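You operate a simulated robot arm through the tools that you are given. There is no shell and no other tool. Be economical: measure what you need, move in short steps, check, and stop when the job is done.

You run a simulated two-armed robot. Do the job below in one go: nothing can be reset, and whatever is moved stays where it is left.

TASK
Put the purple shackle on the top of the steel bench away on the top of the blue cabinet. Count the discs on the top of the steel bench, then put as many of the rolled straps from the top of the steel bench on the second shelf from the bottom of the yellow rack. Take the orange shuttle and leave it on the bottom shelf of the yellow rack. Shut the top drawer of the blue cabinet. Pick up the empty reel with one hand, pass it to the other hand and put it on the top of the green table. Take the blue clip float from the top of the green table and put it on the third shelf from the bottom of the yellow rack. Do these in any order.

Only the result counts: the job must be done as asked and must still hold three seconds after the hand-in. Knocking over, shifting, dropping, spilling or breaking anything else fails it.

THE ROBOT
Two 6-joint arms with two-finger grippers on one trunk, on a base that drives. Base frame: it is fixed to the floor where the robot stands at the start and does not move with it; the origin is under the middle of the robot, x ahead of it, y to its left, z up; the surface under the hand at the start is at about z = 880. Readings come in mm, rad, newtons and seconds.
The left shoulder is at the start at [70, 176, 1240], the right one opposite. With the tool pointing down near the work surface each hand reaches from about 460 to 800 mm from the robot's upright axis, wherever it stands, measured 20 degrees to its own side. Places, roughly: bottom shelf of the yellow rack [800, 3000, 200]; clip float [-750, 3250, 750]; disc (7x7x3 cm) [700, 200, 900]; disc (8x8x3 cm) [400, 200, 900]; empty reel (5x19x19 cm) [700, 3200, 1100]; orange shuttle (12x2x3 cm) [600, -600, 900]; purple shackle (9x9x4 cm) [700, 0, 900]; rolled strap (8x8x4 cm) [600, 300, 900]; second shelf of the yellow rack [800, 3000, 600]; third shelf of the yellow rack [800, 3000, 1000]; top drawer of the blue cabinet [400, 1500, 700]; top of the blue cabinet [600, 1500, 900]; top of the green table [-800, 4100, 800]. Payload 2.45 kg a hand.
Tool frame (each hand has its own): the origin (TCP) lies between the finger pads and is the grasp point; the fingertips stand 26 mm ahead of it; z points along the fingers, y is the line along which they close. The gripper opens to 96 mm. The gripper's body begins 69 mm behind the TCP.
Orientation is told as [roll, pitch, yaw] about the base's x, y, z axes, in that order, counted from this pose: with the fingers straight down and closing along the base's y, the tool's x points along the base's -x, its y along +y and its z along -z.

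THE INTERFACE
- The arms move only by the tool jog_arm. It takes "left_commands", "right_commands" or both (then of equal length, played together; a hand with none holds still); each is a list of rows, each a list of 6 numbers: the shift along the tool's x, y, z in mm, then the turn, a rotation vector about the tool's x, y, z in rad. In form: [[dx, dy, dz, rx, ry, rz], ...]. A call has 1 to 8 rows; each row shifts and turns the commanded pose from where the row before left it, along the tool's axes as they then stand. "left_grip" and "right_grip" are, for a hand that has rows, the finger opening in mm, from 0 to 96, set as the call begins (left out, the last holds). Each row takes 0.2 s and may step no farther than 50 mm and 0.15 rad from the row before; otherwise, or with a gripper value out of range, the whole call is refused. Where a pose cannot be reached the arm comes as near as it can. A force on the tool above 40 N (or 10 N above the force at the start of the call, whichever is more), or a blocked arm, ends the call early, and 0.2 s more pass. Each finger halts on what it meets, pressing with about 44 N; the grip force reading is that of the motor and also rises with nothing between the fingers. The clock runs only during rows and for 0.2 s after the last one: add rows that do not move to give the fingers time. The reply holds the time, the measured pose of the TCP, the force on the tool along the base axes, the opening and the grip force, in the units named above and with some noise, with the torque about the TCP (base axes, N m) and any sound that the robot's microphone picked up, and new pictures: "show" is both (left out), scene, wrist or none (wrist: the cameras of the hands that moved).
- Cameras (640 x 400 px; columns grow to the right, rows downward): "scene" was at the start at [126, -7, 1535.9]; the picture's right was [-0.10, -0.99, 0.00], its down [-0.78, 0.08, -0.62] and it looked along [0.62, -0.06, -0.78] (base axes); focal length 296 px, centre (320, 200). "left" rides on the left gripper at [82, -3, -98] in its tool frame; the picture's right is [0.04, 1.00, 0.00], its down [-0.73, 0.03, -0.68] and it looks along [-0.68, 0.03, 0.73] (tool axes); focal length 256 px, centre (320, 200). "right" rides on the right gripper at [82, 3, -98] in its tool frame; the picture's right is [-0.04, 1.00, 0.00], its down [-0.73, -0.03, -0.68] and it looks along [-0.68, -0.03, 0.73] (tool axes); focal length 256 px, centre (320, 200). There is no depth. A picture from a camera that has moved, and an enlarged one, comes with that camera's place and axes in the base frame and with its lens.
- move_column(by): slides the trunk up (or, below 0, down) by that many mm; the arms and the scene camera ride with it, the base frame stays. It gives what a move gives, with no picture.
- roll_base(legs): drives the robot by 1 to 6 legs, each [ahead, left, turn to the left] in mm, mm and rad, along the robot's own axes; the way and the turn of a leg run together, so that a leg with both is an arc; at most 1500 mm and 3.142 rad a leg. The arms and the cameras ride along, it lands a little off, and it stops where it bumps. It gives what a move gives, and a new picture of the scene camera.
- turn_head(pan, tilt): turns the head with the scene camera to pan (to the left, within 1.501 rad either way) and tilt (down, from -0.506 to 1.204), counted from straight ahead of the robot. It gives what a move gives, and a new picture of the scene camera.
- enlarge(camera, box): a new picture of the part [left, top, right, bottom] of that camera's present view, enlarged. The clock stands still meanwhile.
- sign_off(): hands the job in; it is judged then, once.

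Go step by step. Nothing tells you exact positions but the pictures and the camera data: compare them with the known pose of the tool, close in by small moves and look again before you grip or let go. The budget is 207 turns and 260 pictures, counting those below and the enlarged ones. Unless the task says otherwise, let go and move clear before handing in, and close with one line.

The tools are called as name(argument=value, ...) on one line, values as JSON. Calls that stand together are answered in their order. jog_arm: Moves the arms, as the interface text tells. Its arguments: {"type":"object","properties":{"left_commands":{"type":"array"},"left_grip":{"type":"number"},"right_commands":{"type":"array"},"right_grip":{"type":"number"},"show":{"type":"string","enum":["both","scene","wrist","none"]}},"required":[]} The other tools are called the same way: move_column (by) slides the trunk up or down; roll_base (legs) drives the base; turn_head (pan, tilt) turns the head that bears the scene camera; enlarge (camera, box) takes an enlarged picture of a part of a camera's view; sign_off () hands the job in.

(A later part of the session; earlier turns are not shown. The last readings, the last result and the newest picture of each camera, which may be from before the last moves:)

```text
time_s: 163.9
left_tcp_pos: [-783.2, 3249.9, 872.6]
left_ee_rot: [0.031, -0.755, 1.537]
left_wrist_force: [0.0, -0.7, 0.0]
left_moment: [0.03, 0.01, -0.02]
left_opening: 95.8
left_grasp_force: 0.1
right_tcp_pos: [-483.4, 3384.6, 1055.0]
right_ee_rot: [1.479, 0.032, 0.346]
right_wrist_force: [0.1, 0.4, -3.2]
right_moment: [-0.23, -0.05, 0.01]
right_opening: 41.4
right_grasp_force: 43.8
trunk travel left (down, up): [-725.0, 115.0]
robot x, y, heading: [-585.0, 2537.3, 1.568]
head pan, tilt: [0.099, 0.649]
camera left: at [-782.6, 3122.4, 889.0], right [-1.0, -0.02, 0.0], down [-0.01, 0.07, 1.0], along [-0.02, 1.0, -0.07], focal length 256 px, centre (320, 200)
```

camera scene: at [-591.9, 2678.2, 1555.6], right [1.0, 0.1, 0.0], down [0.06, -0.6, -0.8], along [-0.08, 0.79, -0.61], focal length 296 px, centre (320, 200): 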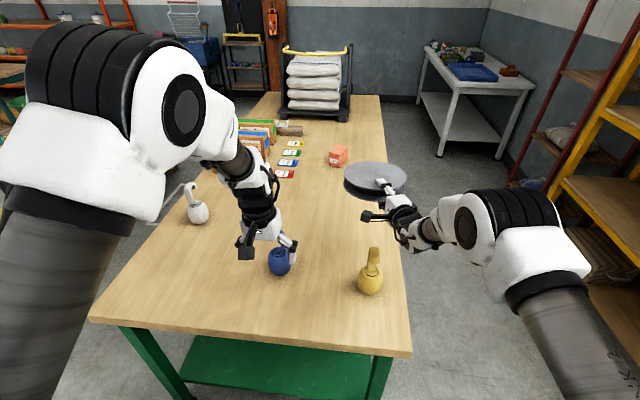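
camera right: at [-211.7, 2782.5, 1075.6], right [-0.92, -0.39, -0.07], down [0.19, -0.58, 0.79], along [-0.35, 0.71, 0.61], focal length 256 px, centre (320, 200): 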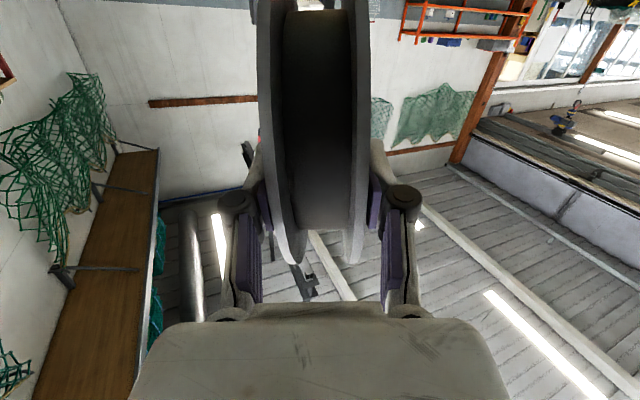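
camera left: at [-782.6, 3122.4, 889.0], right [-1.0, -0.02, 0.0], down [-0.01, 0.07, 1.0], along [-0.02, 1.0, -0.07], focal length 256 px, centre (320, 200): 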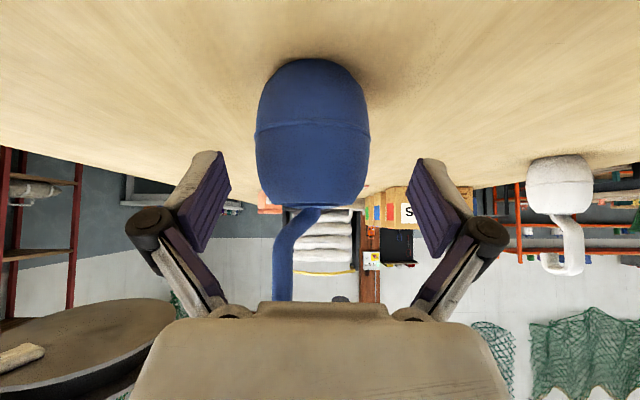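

Slightly off by 5 mm; I correct, advance the last 42 mm and close.

jog_arm(left_commands=[[0, -5, 20, 0, 0, 0], [0, 0, 20, 0, 0, 0]], show="wrist")

jog_arm(left_commands=[[0, 0, 0, 0, 0, 0], [0, 0, 0, 0, 0, 0], [0, 0, 0, 0, 0, 0]], left_grip=40, show="wrist")

```text
time_s: 164.5
left_tcp_pos: [-778.0, 3277.9, 844.8]
left_ee_rot: [0.033, -0.754, 1.539]
left_wrist_force: [-0.3, -0.2, 0.5]
left_moment: [0.0, -0.01, -0.01]
left_opening: 96.0
left_grasp_force: 0.1
right_tcp_pos: [-483.0, 3383.9, 1055.8]
right_ee_rot: [1.478, 0.032, 0.348]
right_wrist_force: [-0.1, 0.5, -3.1]
right_moment: [-0.23, -0.07, 0.01]
right_opening: 41.6
right_grasp_force: 44.3
trunk travel left (down, up): [-725.0, 115.0]
robot x, y, heading: [-585.0, 2540.2, 1.568]
head pan, tilt: [0.099, 0.649]
camera left: at [-777.1, 3149.9, 861.7], right [-1.0, -0.02, 0.0], down [-0.01, 0.07, 1.0], along [-0.02, 1.0, -0.07], focal length 256 px, centre (320, 200)
```

left: 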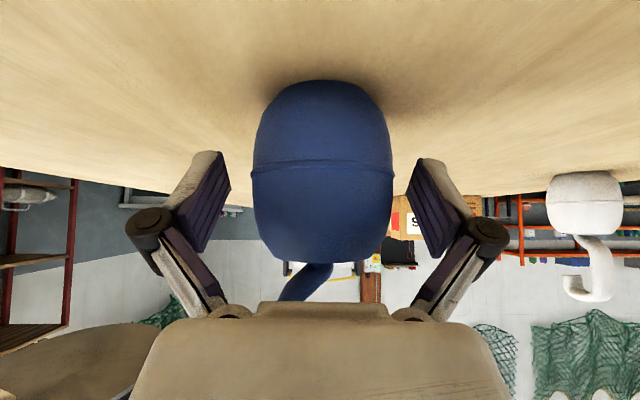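

```text
time_s: 165.3
left_tcp_pos: [-776.5, 3277.7, 847.8]
left_ee_rot: [0.031, -0.759, 1.537]
left_wrist_force: [-0.3, 0.5, 3.8]
left_moment: [0.08, 0.03, 0.0]
left_opening: 70.2
left_grasp_force: 44.1
right_tcp_pos: [-482.6, 3382.7, 1057.7]
right_ee_rot: [1.483, 0.034, 0.347]
right_wrist_force: [0.4, -0.4, -2.2]
right_moment: [-0.2, -0.03, 0.01]
right_opening: 41.5
right_grasp_force: 43.5
trunk travel left (down, up): [-725.0, 115.0]
robot x, y, heading: [-586.1, 2540.8, 1.569]
head pan, tilt: [0.099, 0.649]
camera left: at [-776.7, 3149.1, 863.1], right [-1.0, -0.02, 0.0], down [-0.01, 0.07, 1.0], along [-0.02, 1.0, -0.07], focal length 256 px, centre (320, 200)
```

left: 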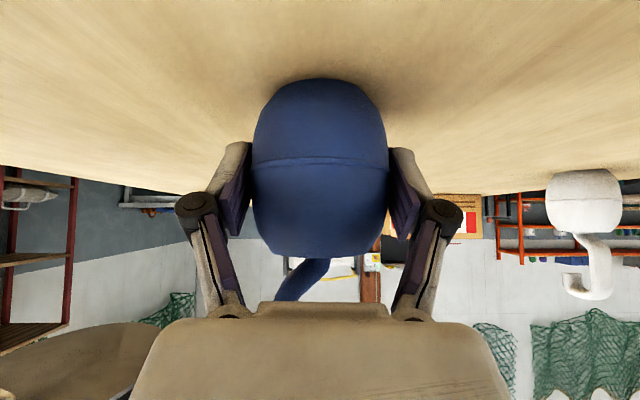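

The float is held (70 mm, 44 N). I lift it, then reposition the base so the right hand can lay the reel on the freed front part of the table.

jog_arm(left_commands=[[-14, 0, -15, 0, 0, 0], [-31, 0, -32.7, 0, 0, 0], [-31, 0, -32.7, 0, 0, 0], [-31, 0, -32.7, 0, 0, 0], [-31, 0, -32.7, 0, 0, 0]], show="none")

roll_base(legs=[[-220, 0, 0], [0, 223, 0]])

```text
time_s: 166.5
left_tcp_pos: [-774.9, 3278.8, 1052.7]
left_ee_rot: [0.033, -0.756, 1.538]
left_wrist_force: [0.6, 0.1, -1.0]
left_moment: [-0.03, 0.03, -0.01]
left_opening: 70.3
left_grasp_force: 44.7
right_tcp_pos: [-483.7, 3382.2, 1057.7]
right_ee_rot: [1.481, 0.031, 0.349]
right_wrist_force: [0.6, -0.4, -3.0]
right_moment: [-0.21, -0.04, 0.0]
right_opening: 41.3
right_grasp_force: 43.7
trunk travel left (down, up): [-725.0, 115.0]
robot x, y, heading: [-585.2, 2538.6, 1.571]
head pan, tilt: [0.099, 0.649]
```

```text
time_s: 169.5
left_tcp_pos: [-995.3, 3061.1, 1052.1]
left_ee_rot: [0.034, -0.757, 1.535]
left_wrist_force: [-0.6, -0.2, -0.8]
left_moment: [0.04, -0.04, -0.02]
left_opening: 70.2
left_grasp_force: 44.1
right_tcp_pos: [-704.2, 3163.2, 1056.4]
right_ee_rot: [1.481, 0.033, 0.347]
right_wrist_force: [0.6, 0.0, -2.9]
right_moment: [-0.2, -0.07, 0.03]
right_opening: 41.1
right_grasp_force: 43.7
trunk travel left (down, up): [-725.0, 115.0]
robot x, y, heading: [-806.1, 2316.2, 1.568]
head pan, tilt: [0.099, 0.649]
camera scene: at [-812.3, 2456.3, 1556.0], right [1.0, 0.1, 0.0], down [0.06, -0.6, -0.8], along [-0.08, 0.79, -0.61], focal length 296 px, centre (320, 200)
```

scene: 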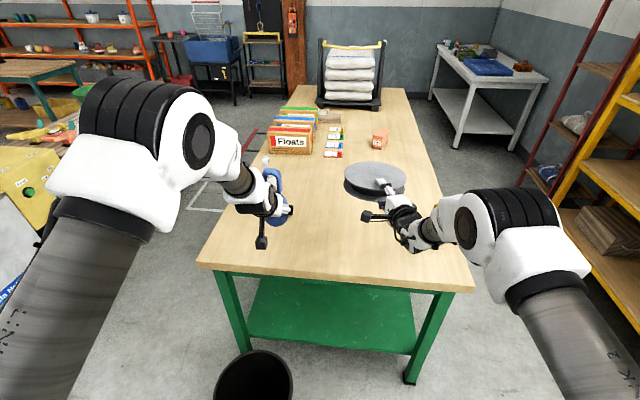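

The area under the reel is free (yellow float 90 mm clear to the right). I tilt the reel slightly nose-down and lower it.

jog_arm(right_commands=[[-1, -39.5, 4, 0.07, 0, 0], [-1, -39.5, 6.4, 0, 0, 0], [-1, -39.5, 6.4, 0, 0, 0], [-1, -39.5, 6.4, 0, 0, 0]], show="both")

```text
time_s: 170.5
left_tcp_pos: [-995.1, 3062.4, 1051.5]
left_ee_rot: [0.032, -0.756, 1.536]
left_wrist_force: [-0.4, -0.4, -0.7]
left_moment: [-0.04, -0.02, 0.02]
left_opening: 70.2
left_grasp_force: 44.0
right_tcp_pos: [-703.2, 3163.3, 895.6]
right_ee_rot: [1.411, 0.033, 0.345]
right_wrist_force: [-0.7, 0.4, -2.2]
right_moment: [-0.26, -0.05, 0.01]
right_opening: 41.2
right_grasp_force: 44.0
trunk travel left (down, up): [-725.0, 115.0]
robot x, y, heading: [-806.4, 2318.8, 1.574]
head pan, tilt: [0.099, 0.649]
camera scene: at [-812.1, 2457.9, 1555.9], right [1.0, 0.1, 0.0], down [0.06, -0.6, -0.8], along [-0.08, 0.79, -0.61], focal length 296 px, centre (320, 200)
camera right: at [-745.7, 3044.4, 918.1], right [0.01, 0.17, 0.98], down [0.92, -0.39, 0.06], along [0.39, 0.91, -0.17], focal length 256 px, centre (320, 200)
```

scene: 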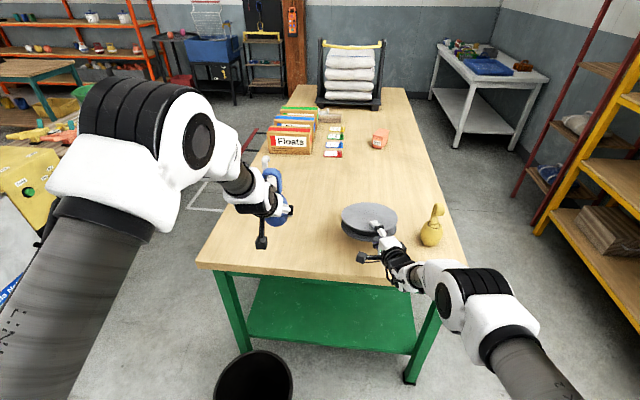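
right: 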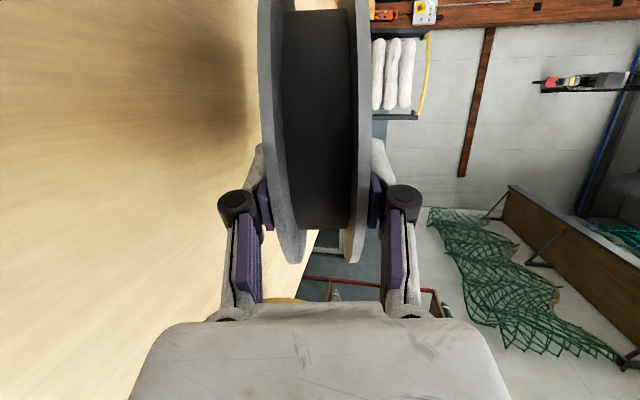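

The reel is just above the table with clear surroundings. I lower in small steps until contact.

jog_arm(right_commands=[[0, -20, 3, 0, 0, 0], [0, -12, 2, 0, 0, 0], [0, -5, 1, 0, 0, 0], [0, -5, 1, 0, 0, 0], [0, -4, 0.6, 0, 0, 0], [0, -4, 0.6, 0, 0, 0], [0, -4, 0.6, 0, 0, 0]], show="wrist")

```text
time_s: 172.1
left_tcp_pos: [-997.2, 3060.6, 1051.9]
left_ee_rot: [0.033, -0.756, 1.539]
left_wrist_force: [0.2, -0.3, -1.8]
left_moment: [-0.02, -0.01, 0.0]
left_opening: 70.5
left_grasp_force: 43.8
right_tcp_pos: [-705.7, 3161.4, 846.5]
right_ee_rot: [1.413, 0.031, 0.348]
right_wrist_force: [-1.6, -0.2, 2.7]
right_moment: [0.69, 0.22, 0.24]
right_opening: 41.7
right_grasp_force: 44.4
right hand out of reach, approached as far as the arm can: row 7
trunk travel left (down, up): [-725.0, 115.0]
robot x, y, heading: [-801.4, 2319.4, 1.569]
head pan, tilt: [0.099, 0.649]
camera right: at [-748.2, 3042.4, 868.2], right [0.01, 0.17, 0.98], down [0.92, -0.38, 0.06], along [0.39, 0.91, -0.16], focal length 256 px, centre (320, 200)
```

right: 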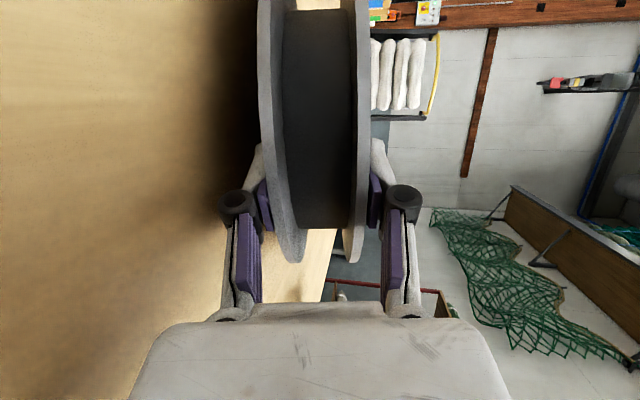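

The reel's far rim touches the table. I open gently so the near side comes down onto the lower finger.

jog_arm(right_commands=[[0, 0, 0, 0, 0, 0], [0, 0, 0, 0, 0, 0]], right_grip=60, show="wrist")

```text
time_s: 172.7
left_tcp_pos: [-994.4, 3059.6, 1051.2]
left_ee_rot: [0.031, -0.759, 1.536]
left_wrist_force: [-0.4, -1.6, -0.5]
left_moment: [0.0, 0.02, 0.02]
left_opening: 70.2
left_grasp_force: 44.3
right_tcp_pos: [-705.4, 3160.5, 845.6]
right_ee_rot: [1.411, 0.032, 0.345]
right_wrist_force: [0.1, -0.2, -0.4]
right_moment: [0.06, -0.02, -0.02]
right_opening: 60.2
right_grasp_force: 0.0
trunk travel left (down, up): [-725.0, 115.0]
robot x, y, heading: [-803.6, 2319.8, 1.567]
head pan, tilt: [0.099, 0.649]
camera right: at [-747.2, 3042.6, 866.9], right [0.01, 0.18, 0.98], down [0.92, -0.39, 0.06], along [0.39, 0.91, -0.17], focal length 256 px, centre (320, 200)
```

right: 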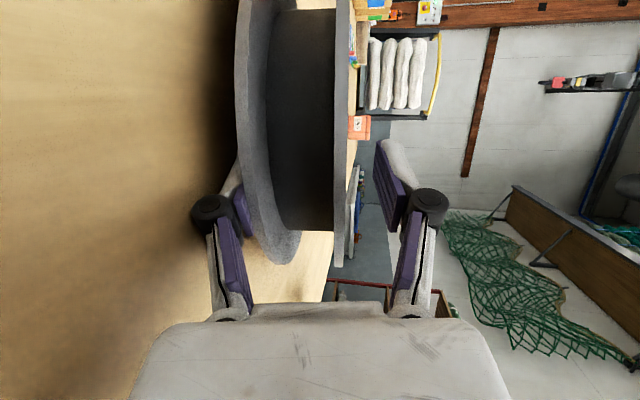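

The near side rests on the lower finger. I withdraw the hand horizontally in short steps and watch that the reel does not follow.

jog_arm(right_commands=[[0, -2.4, -15, 0, 0, 0], [0, -2.4, -15, 0, 0, 0]], show="wrist")

```text
time_s: 173.3
left_tcp_pos: [-995.8, 3061.0, 1052.0]
left_ee_rot: [0.031, -0.758, 1.536]
left_wrist_force: [0.7, -0.7, -0.7]
left_moment: [-0.04, -0.01, 0.02]
left_opening: 70.2
left_grasp_force: 44.2
right_tcp_pos: [-692.9, 3131.8, 846.1]
right_ee_rot: [1.409, 0.033, 0.346]
right_wrist_force: [-0.2, -0.7, -1.7]
right_moment: [0.02, 0.0, 0.02]
right_opening: 60.7
right_grasp_force: 0.5
trunk travel left (down, up): [-725.0, 115.0]
robot x, y, heading: [-802.7, 2322.4, 1.568]
head pan, tilt: [0.099, 0.649]
camera right: at [-737.4, 3012.8, 867.8], right [0.01, 0.18, 0.98], down [0.92, -0.39, 0.06], along [0.39, 0.91, -0.17], focal length 256 px, centre (320, 200)
```

right: 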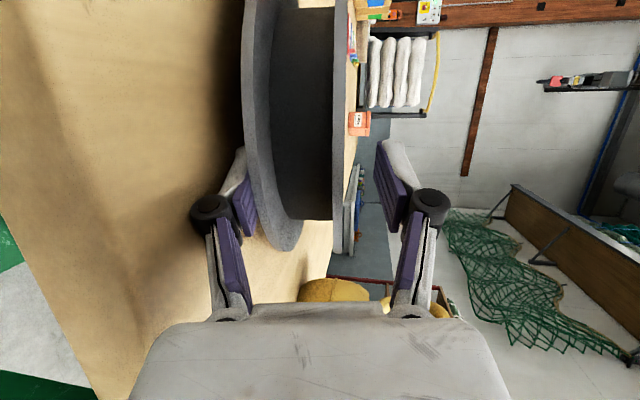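

The reel is staying put. I withdraw the rest of the way.

jog_arm(right_commands=[[0, -2.4, -15, 0, 0, 0], [0, -1, -15, 0, 0, 0], [0, -1, -15, 0, 0, 0], [0, 0, -30, 0, 0, 0], [0, 0, -40, 0, 0, 0]], show="both")

```text
time_s: 174.5
left_tcp_pos: [-994.9, 3060.5, 1052.1]
left_ee_rot: [0.033, -0.757, 1.537]
left_wrist_force: [0.4, -0.3, -0.9]
left_moment: [0.0, 0.01, -0.01]
left_opening: 70.2
left_grasp_force: 43.9
right_tcp_pos: [-652.2, 3024.7, 861.2]
right_ee_rot: [1.413, 0.033, 0.346]
right_wrist_force: [0.0, -0.1, -0.7]
right_moment: [0.0, -0.02, -0.03]
right_opening: 60.8
right_grasp_force: 1.0
trunk travel left (down, up): [-725.0, 115.0]
robot x, y, heading: [-807.3, 2317.9, 1.573]
head pan, tilt: [0.099, 0.649]
camera scene: at [-812.3, 2455.1, 1556.1], right [1.0, 0.1, 0.0], down [0.06, -0.6, -0.8], along [-0.08, 0.79, -0.6], focal length 296 px, centre (320, 200)
camera right: at [-695.2, 2905.2, 883.0], right [0.01, 0.17, 0.98], down [0.92, -0.39, 0.05], along [0.39, 0.91, -0.17], focal length 256 px, centre (320, 200)
```

scene: 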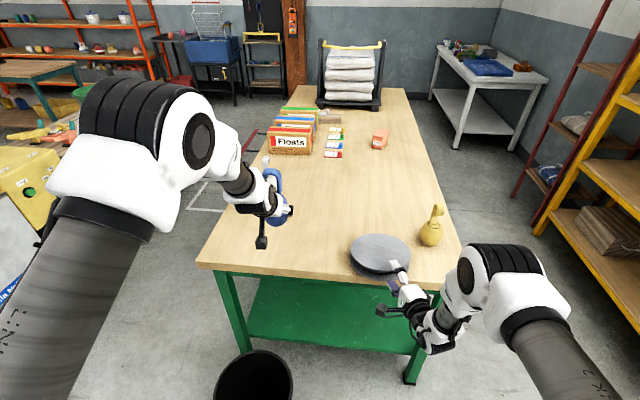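
right: 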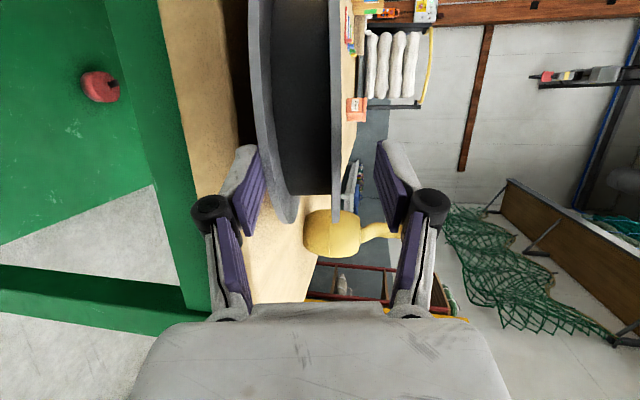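

The reel followed the finger back to the table's edge (it was dragged), but it is still within the grip. I close on it again and lift it.

jog_arm(right_commands=[[0, 0, 0, 0, 0, 0], [0, 0, 0, 0, 0, 0], [0, 0, 0, 0, 0, 0]], right_grip=20, show="wrist")

```text
time_s: 175.3
left_tcp_pos: [-995.8, 3060.2, 1051.7]
left_ee_rot: [0.031, -0.756, 1.535]
left_wrist_force: [0.3, -0.4, -0.6]
left_moment: [-0.01, 0.0, 0.0]
left_opening: 70.3
left_grasp_force: 44.0
right_tcp_pos: [-652.4, 3024.8, 861.4]
right_ee_rot: [1.411, 0.034, 0.346]
right_wrist_force: [0.4, 0.4, 0.7]
right_moment: [0.22, 0.04, 0.0]
right_opening: 41.7
right_grasp_force: 44.3
trunk travel left (down, up): [-725.0, 115.0]
robot x, y, heading: [-807.9, 2320.1, 1.565]
head pan, tilt: [0.099, 0.649]
camera right: at [-695.6, 2905.9, 882.5], right [0.01, 0.17, 0.98], down [0.92, -0.39, 0.06], along [0.39, 0.91, -0.17], focal length 256 px, centre (320, 200)
```

right: 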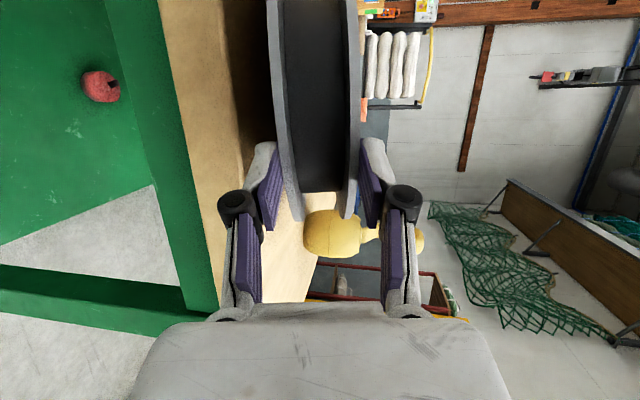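

The reel is gripped near its rim again. I lift it and move the base forward so it comes down deeper on the table, then tilt nose-down more so gravity keeps it from following the finger.

jog_arm(right_commands=[[0, 39, -6.4, 0, 0, 0], [0, 39, -6.4, 0, 0, 0], [0, 39, -6.4, 0, 0, 0]], show="none")

roll_base(legs=[[130, 0, 0], [0, 45, 0]])

jog_arm(right_commands=[[0, 0, 0, 0.12, 0, 0], [0, 0, 0, 0.12, 0, 0], [0, 0, 0, 0.12, 0, 0]], show="both")

```text
time_s: 176.1
left_tcp_pos: [-995.7, 3060.5, 1052.4]
left_ee_rot: [0.03, -0.757, 1.538]
left_wrist_force: [-1.1, -0.3, -0.3]
left_moment: [0.04, -0.03, -0.04]
left_opening: 70.2
left_grasp_force: 43.7
right_tcp_pos: [-650.8, 3026.3, 978.6]
right_ee_rot: [1.408, 0.034, 0.346]
right_wrist_force: [0.5, -0.3, -3.1]
right_moment: [-0.27, -0.12, -0.01]
right_opening: 41.4
right_grasp_force: 43.8
trunk travel left (down, up): [-725.0, 115.0]
robot x, y, heading: [-806.1, 2317.2, 1.569]
head pan, tilt: [0.099, 0.649]
```

```text
time_s: 177.9
left_tcp_pos: [-1032.7, 3194.4, 1052.6]
left_ee_rot: [0.038, -0.756, 1.528]
left_wrist_force: [0.2, -0.4, -1.0]
left_moment: [0.01, 0.02, 0.03]
left_opening: 70.2
left_grasp_force: 43.5
right_tcp_pos: [-687.1, 3158.2, 978.1]
right_ee_rot: [1.412, 0.037, 0.341]
right_wrist_force: [1.2, -0.8, -3.5]
right_moment: [-0.31, -0.1, 0.04]
right_opening: 41.6
right_grasp_force: 43.7
trunk travel left (down, up): [-725.0, 115.0]
robot x, y, heading: [-847.0, 2451.6, 1.563]
head pan, tilt: [0.099, 0.649]
camera scene: at [-851.4, 2588.1, 1556.2], right [1.0, 0.09, 0.0], down [0.05, -0.6, -0.8], along [-0.08, 0.79, -0.6], focal length 296 px, centre (320, 200)
```

scene: 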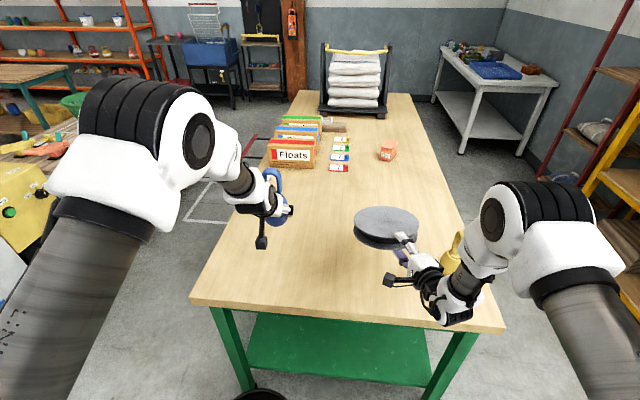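

```text
time_s: 178.7
left_tcp_pos: [-1038.9, 3194.5, 1051.5]
left_ee_rot: [0.029, -0.758, 1.532]
left_wrist_force: [-0.4, -1.1, -1.3]
left_moment: [-0.01, -0.02, 0.0]
left_opening: 70.1
left_grasp_force: 44.0
right_tcp_pos: [-691.8, 3159.3, 978.3]
right_ee_rot: [1.048, 0.031, 0.341]
right_wrist_force: [0.0, -0.1, -3.5]
right_moment: [-0.26, -0.13, -0.05]
right_opening: 41.6
right_grasp_force: 43.6
trunk travel left (down, up): [-725.0, 115.0]
robot x, y, heading: [-850.2, 2454.4, 1.562]
head pan, tilt: [0.099, 0.649]
camera scene: at [-858.8, 2589.9, 1555.9], right [1.0, 0.09, 0.0], down [0.06, -0.6, -0.8], along [-0.07, 0.79, -0.61], focal length 296 px, centre (320, 200)
camera right: at [-738.3, 3053.4, 1033.1], right [-0.1, 0.49, 0.86], down [0.9, -0.32, 0.29], along [0.42, 0.81, -0.41], focal length 256 px, centre (320, 200)
```

scene: 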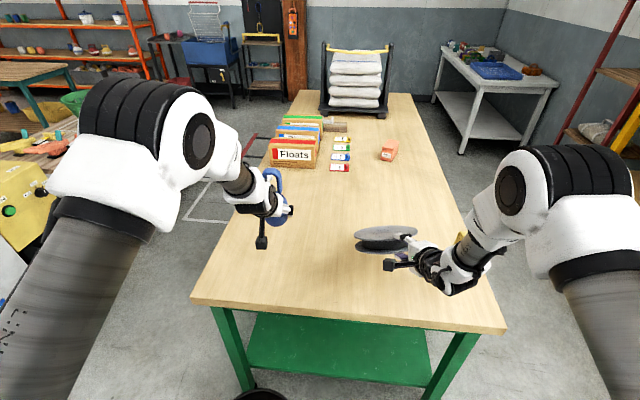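
right: 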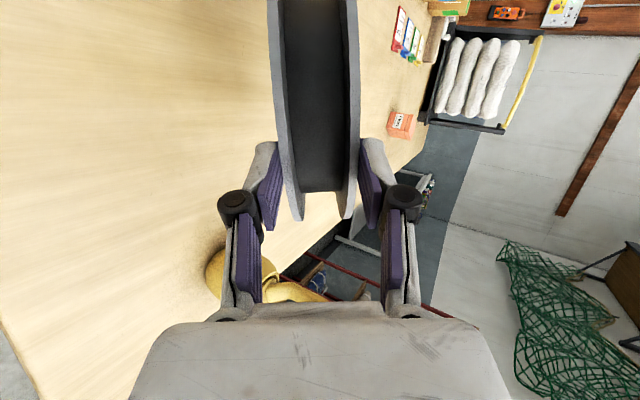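

The tilt is now about 0.5 rad, with the reel above free table near [-719, 3234]. I lower until the far rim touches.

jog_arm(right_commands=[[0, -17.3, 10, 0, 0, 0], [0, -17.3, 10, 0, 0, 0], [0, -8.6, 5, 0, 0, 0], [0, -3.5, 2, 0, 0, 0], [0, -3.5, 2, 0, 0, 0], [0, -3.5, 2, 0, 0, 0], [0, -3.5, 2, 0, 0, 0]], show="wrist")

```text
time_s: 180.3
left_tcp_pos: [-1036.1, 3194.1, 1053.1]
left_ee_rot: [0.032, -0.759, 1.529]
left_wrist_force: [-0.5, -0.7, -1.5]
left_moment: [-0.02, 0.01, 0.01]
left_opening: 70.1
left_grasp_force: 43.6
right_tcp_pos: [-693.5, 3155.6, 913.6]
right_ee_rot: [1.052, 0.031, 0.342]
right_wrist_force: [2.5, -3.4, 5.8]
right_moment: [0.82, 0.1, -0.22]
right_opening: 41.4
right_grasp_force: 43.9
trunk travel left (down, up): [-725.0, 115.0]
robot x, y, heading: [-848.4, 2452.6, 1.557]
head pan, tilt: [0.099, 0.649]
camera right: at [-739.4, 3051.0, 968.4], right [-0.1, 0.49, 0.87], down [0.9, -0.32, 0.29], along [0.42, 0.81, -0.41], focal length 256 px, centre (320, 200)
```

right: 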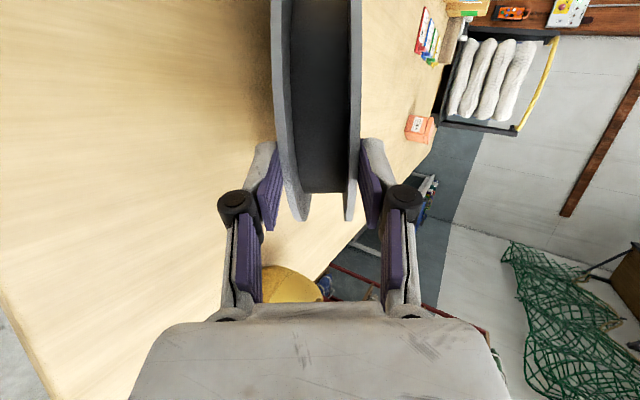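

Contact as expected. I open slightly and draw back along the tool axis, 18 mm, then look.

jog_arm(right_commands=[[0, 0, 0, 0, 0, 0], [0, 0, 0, 0, 0, 0], [0, 0, -6, 0, 0, 0], [0, 0, -6, 0, 0, 0], [0, 0, -6, 0, 0, 0]], right_grip=56, show="wrist")

```text
time_s: 181.5
left_tcp_pos: [-1036.7, 3195.2, 1050.8]
left_ee_rot: [0.03, -0.758, 1.532]
left_wrist_force: [-0.4, 0.6, -0.3]
left_moment: [-0.02, -0.01, -0.01]
left_opening: 70.0
left_grasp_force: 43.8
right_tcp_pos: [-686.3, 3145.4, 921.2]
right_ee_rot: [1.048, 0.033, 0.341]
right_wrist_force: [0.2, 0.4, -0.2]
right_moment: [-0.03, -0.01, -0.02]
right_opening: 56.1
right_grasp_force: 0.1
trunk travel left (down, up): [-725.0, 115.0]
robot x, y, heading: [-851.2, 2453.9, 1.564]
head pan, tilt: [0.099, 0.649]
camera right: at [-733.3, 3038.2, 975.8], right [-0.1, 0.49, 0.86], down [0.9, -0.32, 0.29], along [0.42, 0.81, -0.41], focal length 256 px, centre (320, 200)
```

right: 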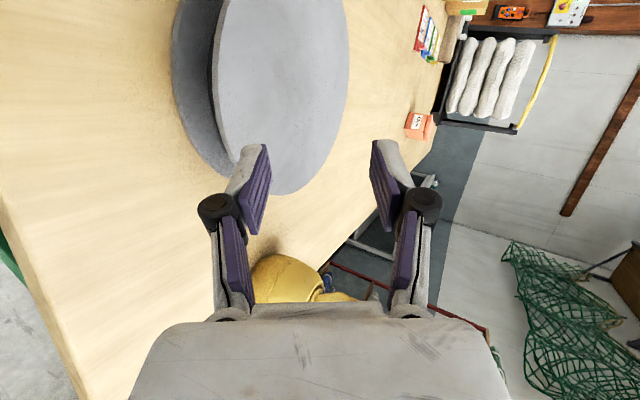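

The reel has settled flat on the table, free of the fingers. I withdraw the right hand upward and back and check the scene.

jog_arm(right_commands=[[0, 0, -40, 0, 0, 0], [0, 0, -40, 0, 0, 0], [0, 35, -20, 0, 0, 0], [0, 35, -20, 0, 0, 0]], show="scene")

```text
time_s: 182.5
left_tcp_pos: [-1037.1, 3194.0, 1053.4]
left_ee_rot: [0.031, -0.76, 1.531]
left_wrist_force: [0.5, -0.1, -1.7]
left_moment: [0.02, 0.02, 0.01]
left_opening: 70.3
left_grasp_force: 44.9
right_tcp_pos: [-661.7, 3081.3, 1039.7]
right_ee_rot: [1.05, 0.03, 0.343]
right_wrist_force: [-0.9, -0.5, 0.4]
right_moment: [-0.03, 0.01, 0.04]
right_opening: 56.1
right_grasp_force: 0.1
trunk travel left (down, up): [-725.0, 115.0]
robot x, y, heading: [-845.2, 2456.4, 1.566]
head pan, tilt: [0.099, 0.649]
camera scene: at [-857.3, 2586.9, 1556.2], right [1.0, 0.09, 0.0], down [0.06, -0.6, -0.8], along [-0.07, 0.79, -0.6], focal length 296 px, centre (320, 200)
```

scene: 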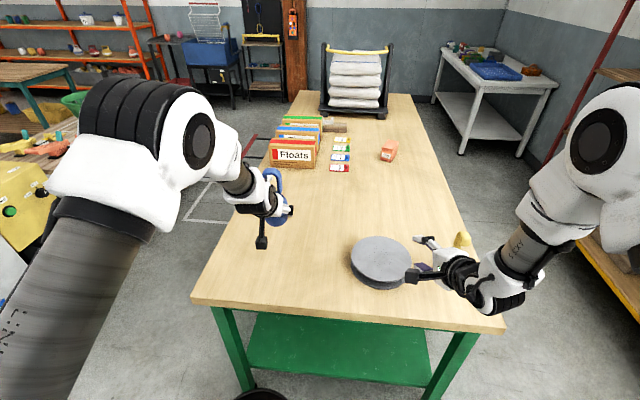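

The reel lies flat on the green table. Next I raise the right hand, back away, turn toward the rack, and bring the float to the third shelf.

jog_arm(right_commands=[[0, 34.6, -20, 0, 0, 0], [0, 34.6, -20, 0, 0, 0], [0, 34.6, -20, 0, 0, 0]], show="none")

roll_base(legs=[[-500, 0, 0], [0, 0, -1.566], [550, 0, 0], [0, 500, 0]])

turn_head(pan=0.2, tilt=0.5)

```text
time_s: 183.3
left_tcp_pos: [-1036.7, 3194.9, 1052.0]
left_ee_rot: [0.033, -0.758, 1.53]
left_wrist_force: [-0.4, -0.1, 0.0]
left_moment: [-0.02, 0.01, -0.03]
left_opening: 70.4
left_grasp_force: 43.4
right_tcp_pos: [-655.4, 3079.5, 1162.8]
right_ee_rot: [1.049, 0.033, 0.343]
right_wrist_force: [0.5, -0.2, 0.1]
right_moment: [0.0, 0.03, 0.04]
right_opening: 56.0
right_grasp_force: 0.1
trunk travel left (down, up): [-725.0, 115.0]
robot x, y, heading: [-845.7, 2450.6, 1.562]
head pan, tilt: [0.099, 0.649]
```

```text
time_s: 195.3
left_tcp_pos: [437.0, 2665.4, 1052.3]
left_ee_rot: [0.034, -0.758, -0.036]
left_wrist_force: [0.6, -0.6, -1.3]
left_moment: [0.02, 0.01, 0.01]
left_opening: 70.2
left_grasp_force: 43.7
right_tcp_pos: [325.4, 2283.5, 1162.2]
right_ee_rot: [1.049, 0.032, -1.224]
right_wrist_force: [0.0, -0.4, 0.1]
right_moment: [0.02, 0.01, -0.01]
right_opening: 56.1
right_grasp_force: 0.1
trunk travel left (down, up): [-725.0, 115.0]
robot x, y, heading: [-306.0, 2474.1, -0.007]
head pan, tilt: [0.099, 0.649]
camera scene: at [-168.2, 2483.0, 1556.0], right [0.1, -1.0, 0.0], down [-0.6, -0.06, -0.8], along [0.79, 0.08, -0.6], focal length 296 px, centre (320, 200)
```

scene: 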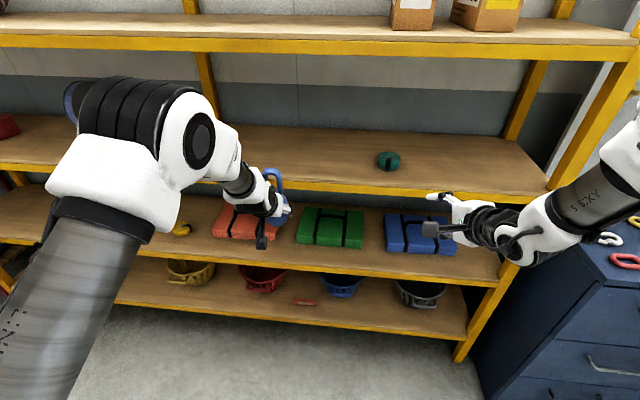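

```text
time_s: 196.0
left_tcp_pos: [437.9, 2665.5, 1051.3]
left_ee_rot: [0.031, -0.758, -0.033]
left_wrist_force: [-0.1, 0.6, -0.6]
left_moment: [-0.04, 0.02, -0.02]
left_opening: 70.2
left_grasp_force: 44.2
right_tcp_pos: [325.0, 2284.3, 1161.9]
right_ee_rot: [1.048, 0.033, -1.224]
right_wrist_force: [-0.9, -0.4, 0.3]
right_moment: [-0.02, -0.01, -0.02]
right_opening: 55.8
right_grasp_force: 0.1
trunk travel left (down, up): [-725.0, 115.0]
robot x, y, heading: [-304.4, 2476.2, 0.002]
head pan, tilt: [0.201, 0.499]
camera scene: at [-165.5, 2493.8, 1569.4], right [0.2, -0.98, 0.0], down [-0.47, -0.1, -0.88], along [0.86, 0.17, -0.48], focal length 296 px, centre (320, 200)
```

scene: 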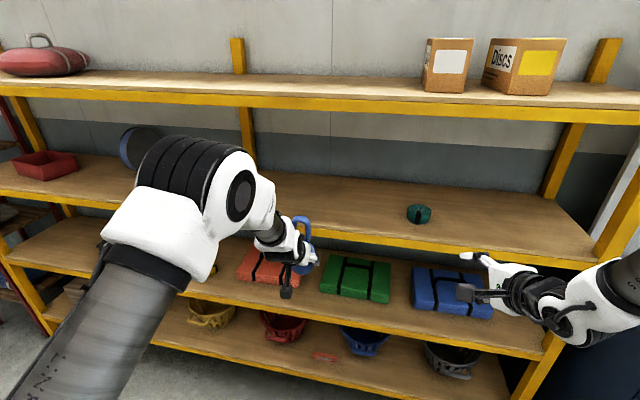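

Shelf three is free around y = 2665. I raise the left hand and drive forward to bring the float over it.

jog_arm(left_commands=[[-33, 0, -35, 0, 0, 0], [-33, 0, -35, 0, 0, 0]], show="none")

roll_base(legs=[[275, 0, 0]])

enlarge(camera="left", box=[0, 0, 640, 400])

```text
time_s: 196.6
left_tcp_pos: [438.1, 2669.3, 1121.9]
left_ee_rot: [0.05, -0.769, -0.042]
left_wrist_force: [-0.7, 0.1, -1.4]
left_moment: [-0.01, 0.01, 0.0]
left_opening: 70.3
left_grasp_force: 43.9
left hand out of reach, approached as far as the arm can: row 2
right_tcp_pos: [324.5, 2285.3, 1162.6]
right_ee_rot: [1.051, 0.034, -1.226]
right_wrist_force: [0.8, 0.2, 0.4]
right_moment: [0.0, 0.01, -0.03]
right_opening: 56.1
right_grasp_force: 0.2
trunk travel left (down, up): [-725.0, 115.0]
robot x, y, heading: [-307.9, 2472.4, -0.003]
head pan, tilt: [0.201, 0.499]
```

```text
time_s: 198.5
left_tcp_pos: [702.0, 2676.3, 1121.8]
left_ee_rot: [0.045, -0.771, -0.026]
left_wrist_force: [-1.1, 0.3, -1.1]
left_moment: [-0.02, 0.01, -0.01]
left_opening: 70.1
left_grasp_force: 44.0
right_tcp_pos: [591.0, 2288.7, 1162.4]
right_ee_rot: [1.049, 0.032, -1.217]
right_wrist_force: [-0.7, 0.3, -0.4]
right_moment: [0.01, 0.0, 0.01]
right_opening: 56.2
right_grasp_force: 0.1
trunk travel left (down, up): [-725.0, 115.0]
robot x, y, heading: [-41.0, 2477.8, 0.008]
head pan, tilt: [0.201, 0.499]
camera scene: at [99.4, 2495.1, 1569.6], right [0.21, -0.98, 0.0], down [-0.47, -0.1, -0.88], along [0.86, 0.18, -0.48], focal length 296 px, centre (320, 200)
```

scene: 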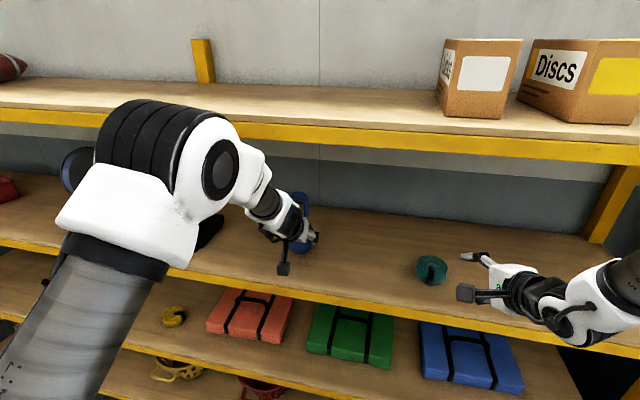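

```text
1.00 times, centred on (320, 200) of left (not enlarged: the box is as wide or as high as the picture)
camera zoom: at [573.6, 2671.5, 1136.1], right [-0.03, 1.0, 0.0], down [0.05, 0.0, 1.0], along [1.0, 0.03, -0.05], focal length 256 px, centre (320, 200)
```

zoom: 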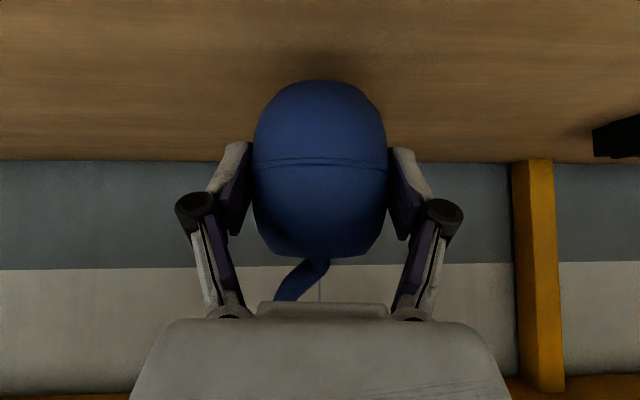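

The float is over free shelf. I lower gently to contact.

jog_arm(left_commands=[[13.9, 0, 14.3, 0, 0, 0], [5.6, 0, 5.8, 0, 0, 0], [2.8, 0, 2.9, 0, 0, 0], [2.8, 0, 2.9, 0, 0, 0], [2.1, 0, 2.2, 0, 0, 0], [2.1, 0, 2.2, 0, 0, 0]], show="wrist")

```text
time_s: 199.9
left_tcp_pos: [701.6, 2678.8, 1092.7]
left_ee_rot: [0.043, -0.776, -0.027]
left_wrist_force: [5.7, 3.9, 26.0]
left_moment: [-0.15, -0.42, -0.02]
left_opening: 70.7
left_grasp_force: 43.7
left hand out of reach, approached as far as the arm can: row 1
right_tcp_pos: [591.1, 2289.8, 1163.6]
right_ee_rot: [1.054, 0.03, -1.216]
right_wrist_force: [0.0, 0.1, -0.4]
right_moment: [0.01, -0.01, 0.05]
right_opening: 56.0
right_grasp_force: 0.1
trunk travel left (down, up): [-725.0, 115.0]
robot x, y, heading: [-40.9, 2472.6, 0.012]
head pan, tilt: [0.201, 0.499]
camera left: at [573.6, 2673.6, 1105.9], right [-0.03, 1.0, 0.0], down [0.05, 0.0, 1.0], along [1.0, 0.03, -0.05], focal length 256 px, centre (320, 200)
```

left: 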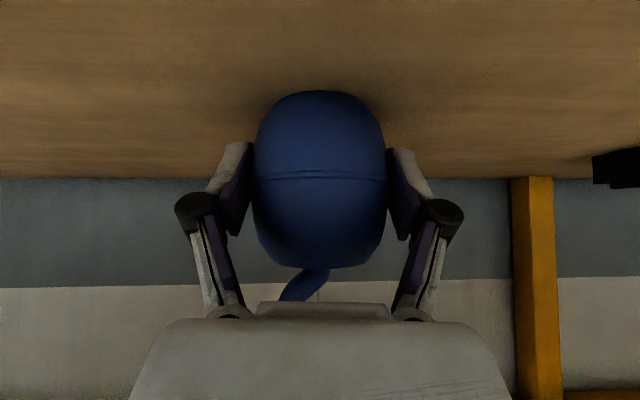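

It is standing on the shelf. I ease up 2 mm and open.

jog_arm(left_commands=[[-1.4, 0, -1.5, 0, 0, 0], [0, 0, 0, 0, 0, 0]], show="none")

jog_arm(left_commands=[[0, 0, 0, 0, 0, 0], [0, 0, 0, 0, 0, 0]], left_grip=92, show="wrist")

```text
time_s: 200.5
left_tcp_pos: [700.6, 2678.6, 1092.0]
left_ee_rot: [0.044, -0.771, -0.026]
left_wrist_force: [9.1, 2.9, 24.0]
left_moment: [-0.03, -0.71, 0.07]
left_opening: 69.8
left_grasp_force: 44.0
right_tcp_pos: [589.6, 2289.8, 1163.8]
right_ee_rot: [1.052, 0.033, -1.215]
right_wrist_force: [-0.5, -0.8, 0.6]
right_moment: [0.01, 0.03, 0.01]
right_opening: 56.1
right_grasp_force: 0.2
trunk travel left (down, up): [-725.0, 115.0]
robot x, y, heading: [-39.0, 2477.8, 0.006]
head pan, tilt: [0.201, 0.499]
```

```text
time_s: 201.1
left_tcp_pos: [700.4, 2679.0, 1089.8]
left_ee_rot: [0.045, -0.767, -0.029]
left_wrist_force: [-0.7, -0.2, 0.4]
left_moment: [0.03, -0.01, 0.01]
left_opening: 92.1
left_grasp_force: 0.0
right_tcp_pos: [591.4, 2289.7, 1162.6]
right_ee_rot: [1.051, 0.034, -1.215]
right_wrist_force: [0.5, -0.8, 0.1]
right_moment: [0.02, 0.0, -0.01]
right_opening: 55.9
right_grasp_force: 0.1
trunk travel left (down, up): [-725.0, 115.0]
robot x, y, heading: [-36.5, 2474.8, 0.01]
head pan, tilt: [0.201, 0.499]
camera left: at [572.5, 2673.4, 1104.5], right [-0.03, 1.0, 0.0], down [0.06, 0.0, 1.0], along [1.0, 0.03, -0.06], focal length 256 px, centre (320, 200)
```

left: 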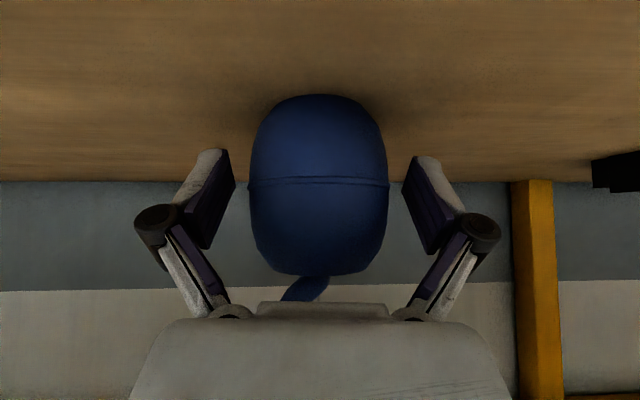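

The float stands on its own. I back straight out with the base.

roll_base(legs=[[-260, 0, 0]])

```text
time_s: 202.9
left_tcp_pos: [439.5, 2679.3, 1089.1]
left_ee_rot: [0.045, -0.766, -0.025]
left_wrist_force: [0.5, 0.5, -0.4]
left_moment: [-0.03, 0.0, 0.01]
left_opening: 91.8
left_grasp_force: 0.0
right_tcp_pos: [330.9, 2289.7, 1162.2]
right_ee_rot: [1.049, 0.033, -1.214]
right_wrist_force: [-0.1, -1.3, 0.3]
right_moment: [0.01, -0.01, 0.01]
right_opening: 55.9
right_grasp_force: 0.1
trunk travel left (down, up): [-725.0, 115.0]
robot x, y, heading: [-304.2, 2476.0, 0.011]
head pan, tilt: [0.201, 0.499]
camera scene: at [-161.1, 2493.4, 1569.2], right [0.21, -0.98, 0.0], down [-0.47, -0.1, -0.88], along [0.86, 0.18, -0.48], focal length 296 px, centre (320, 200)
```

scene: 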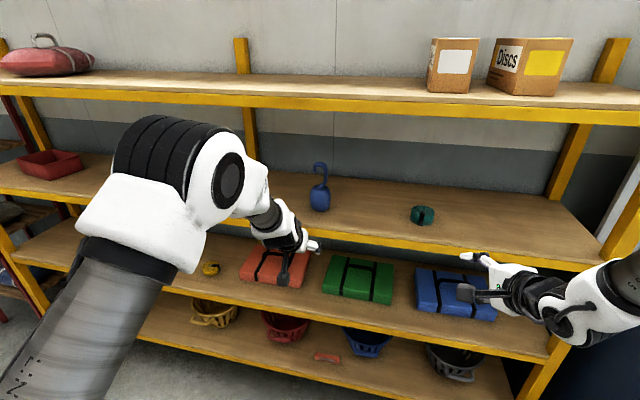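

The float stands on the third shelf. Last item: the second strap. I drive back to the bench for the blue one near [612, 282], which has clear surroundings.

roll_base(legs=[[0, -1300, -0.011], [0, -1080, 0]])

turn_head(pan=0.1, tilt=0.8)

```text
time_s: 214.6
left_tcp_pos: [493.1, 317.4, 1090.7]
left_ee_rot: [0.046, -0.767, 0.005]
left_wrist_force: [0.0, 0.4, -1.1]
left_moment: [-0.01, 0.03, 0.0]
left_opening: 92.1
left_grasp_force: 0.1
right_tcp_pos: [395.1, -74.8, 1162.3]
right_ee_rot: [1.05, 0.034, -1.184]
right_wrist_force: [0.4, 0.4, 0.2]
right_moment: [-0.05, 0.0, -0.01]
right_opening: 56.1
right_grasp_force: 0.0
trunk travel left (down, up): [-725.0, 115.0]
robot x, y, heading: [-242.6, 91.8, 0.037]
head pan, tilt: [0.201, 0.499]
camera scene: at [-102.4, 115.4, 1569.4], right [0.24, -0.97, 0.0], down [-0.47, -0.11, -0.88], along [0.85, 0.21, -0.48], focal length 296 px, centre (320, 200)
```

scene: 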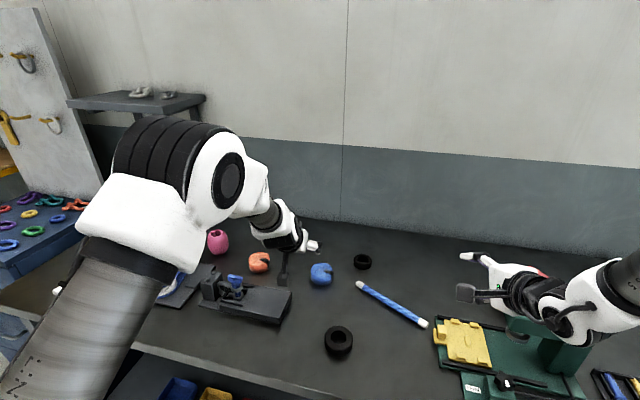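

```text
time_s: 215.4
left_tcp_pos: [492.3, 318.3, 1089.9]
left_ee_rot: [0.045, -0.769, 0.003]
left_wrist_force: [-1.0, -0.2, -0.1]
left_moment: [-0.03, 0.01, -0.02]
left_opening: 92.0
left_grasp_force: 0.0
right_tcp_pos: [395.4, -74.1, 1161.4]
right_ee_rot: [1.05, 0.031, -1.185]
right_wrist_force: [0.1, 0.6, -0.1]
right_moment: [0.0, 0.01, -0.01]
right_opening: 56.1
right_grasp_force: 0.0
trunk travel left (down, up): [-725.0, 115.0]
robot x, y, heading: [-240.7, 91.5, 0.04]
head pan, tilt: [0.099, 0.799]
camera scene: at [-110.9, 104.4, 1543.5], right [0.14, -0.99, 0.0], down [-0.71, -0.1, -0.7], along [0.69, 0.1, -0.72], focal length 296 px, centre (320, 200)
```

scene: 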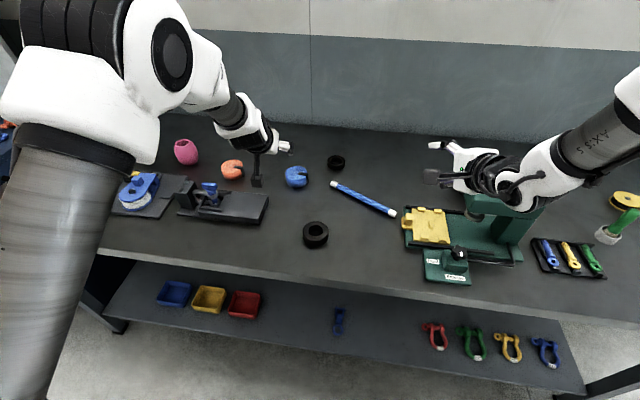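

Blue strap at about [604, 287]. I drive 110 mm forward, square up, and bring the left hand above it.

roll_base(legs=[[110, 0, -0.04]])

jog_arm(left_commands=[[20, -10, 20, 0, 0, 0], [20, -10, 20, 0, 0, 0]], left_grip=96, show="wrist")

```text
time_s: 216.6
left_tcp_pos: [607.6, 292.5, 1090.2]
left_ee_rot: [0.046, -0.771, -0.034]
left_wrist_force: [-0.4, -0.1, -0.1]
left_moment: [0.0, -0.01, 0.0]
left_opening: 92.2
left_grasp_force: 0.1
right_tcp_pos: [495.4, -95.5, 1163.5]
right_ee_rot: [1.051, 0.033, -1.221]
right_wrist_force: [0.0, 0.2, 0.4]
right_moment: [0.03, 0.0, -0.02]
right_opening: 56.0
right_grasp_force: 0.0
trunk travel left (down, up): [-725.0, 115.0]
robot x, y, heading: [-130.7, 89.0, 0.005]
head pan, tilt: [0.099, 0.799]
camera scene: at [-5.0, 101.9, 1543.6], right [0.1, -0.99, 0.0], down [-0.71, -0.07, -0.7], along [0.69, 0.07, -0.72], focal length 296 px, centre (320, 200)
```

scene: 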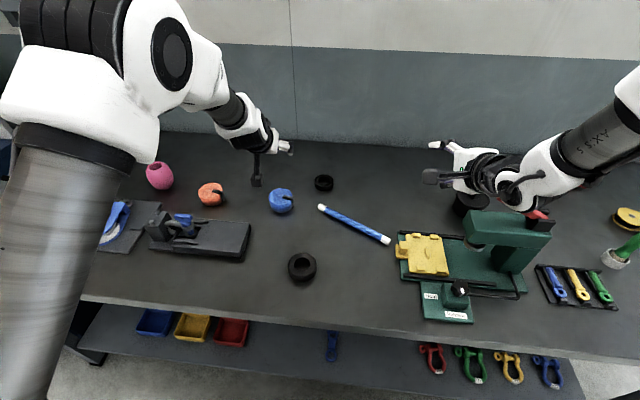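

```text
time_s: 217.2
left_tcp_pos: [610.0, 274.6, 1031.3]
left_ee_rot: [0.046, -0.768, -0.033]
left_wrist_force: [0.2, -0.4, 0.0]
left_moment: [0.02, -0.02, 0.03]
left_opening: 95.9
left_grasp_force: 0.0
right_tcp_pos: [496.1, -94.9, 1162.0]
right_ee_rot: [1.048, 0.033, -1.221]
right_wrist_force: [0.9, 0.9, -0.3]
right_moment: [-0.01, 0.01, 0.03]
right_opening: 56.0
right_grasp_force: 0.0
trunk travel left (down, up): [-725.0, 115.0]
robot x, y, heading: [-132.9, 91.3, -0.003]
head pan, tilt: [0.099, 0.799]
camera left: at [480.1, 270.4, 1046.3], right [-0.03, 1.0, 0.0], down [0.06, 0.0, 1.0], along [1.0, 0.03, -0.06], focal length 256 px, centre (320, 200)
```

left: 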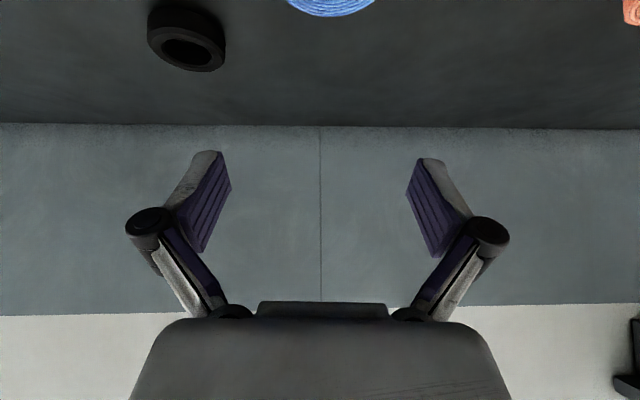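

Strap centre is about [600, 282]. I lower further over it.

jog_arm(left_commands=[[30, 4, 24, 0, 0, 0], [30, 4, 24, 0, 0, 0]], show="wrist")

```text
time_s: 217.8
left_tcp_pos: [599.5, 284.1, 957.2]
left_ee_rot: [0.046, -0.767, -0.031]
left_wrist_force: [1.6, 0.5, 0.0]
left_moment: [0.03, 0.0, 0.0]
left_opening: 95.8
left_grasp_force: 0.0
right_tcp_pos: [496.1, -95.8, 1162.1]
right_ee_rot: [1.049, 0.033, -1.223]
right_wrist_force: [0.4, -0.6, -0.4]
right_moment: [0.0, -0.02, 0.01]
right_opening: 56.1
right_grasp_force: 0.2
trunk travel left (down, up): [-725.0, 115.0]
robot x, y, heading: [-133.5, 91.3, 0.0]
head pan, tilt: [0.099, 0.799]
camera left: at [471.0, 279.9, 970.9], right [-0.03, 1.0, 0.0], down [0.06, 0.0, 1.0], along [1.0, 0.03, -0.06], focal length 256 px, centre (320, 200)
```

left: 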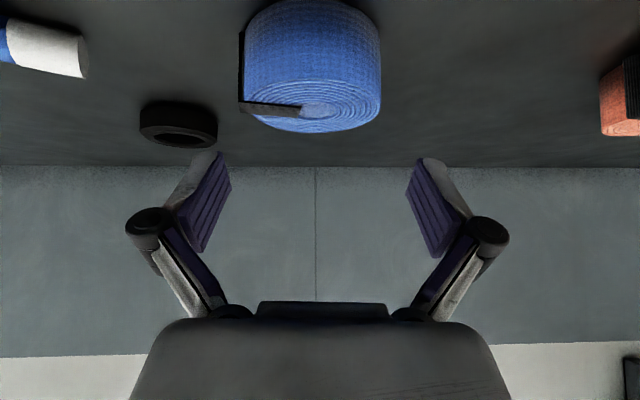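

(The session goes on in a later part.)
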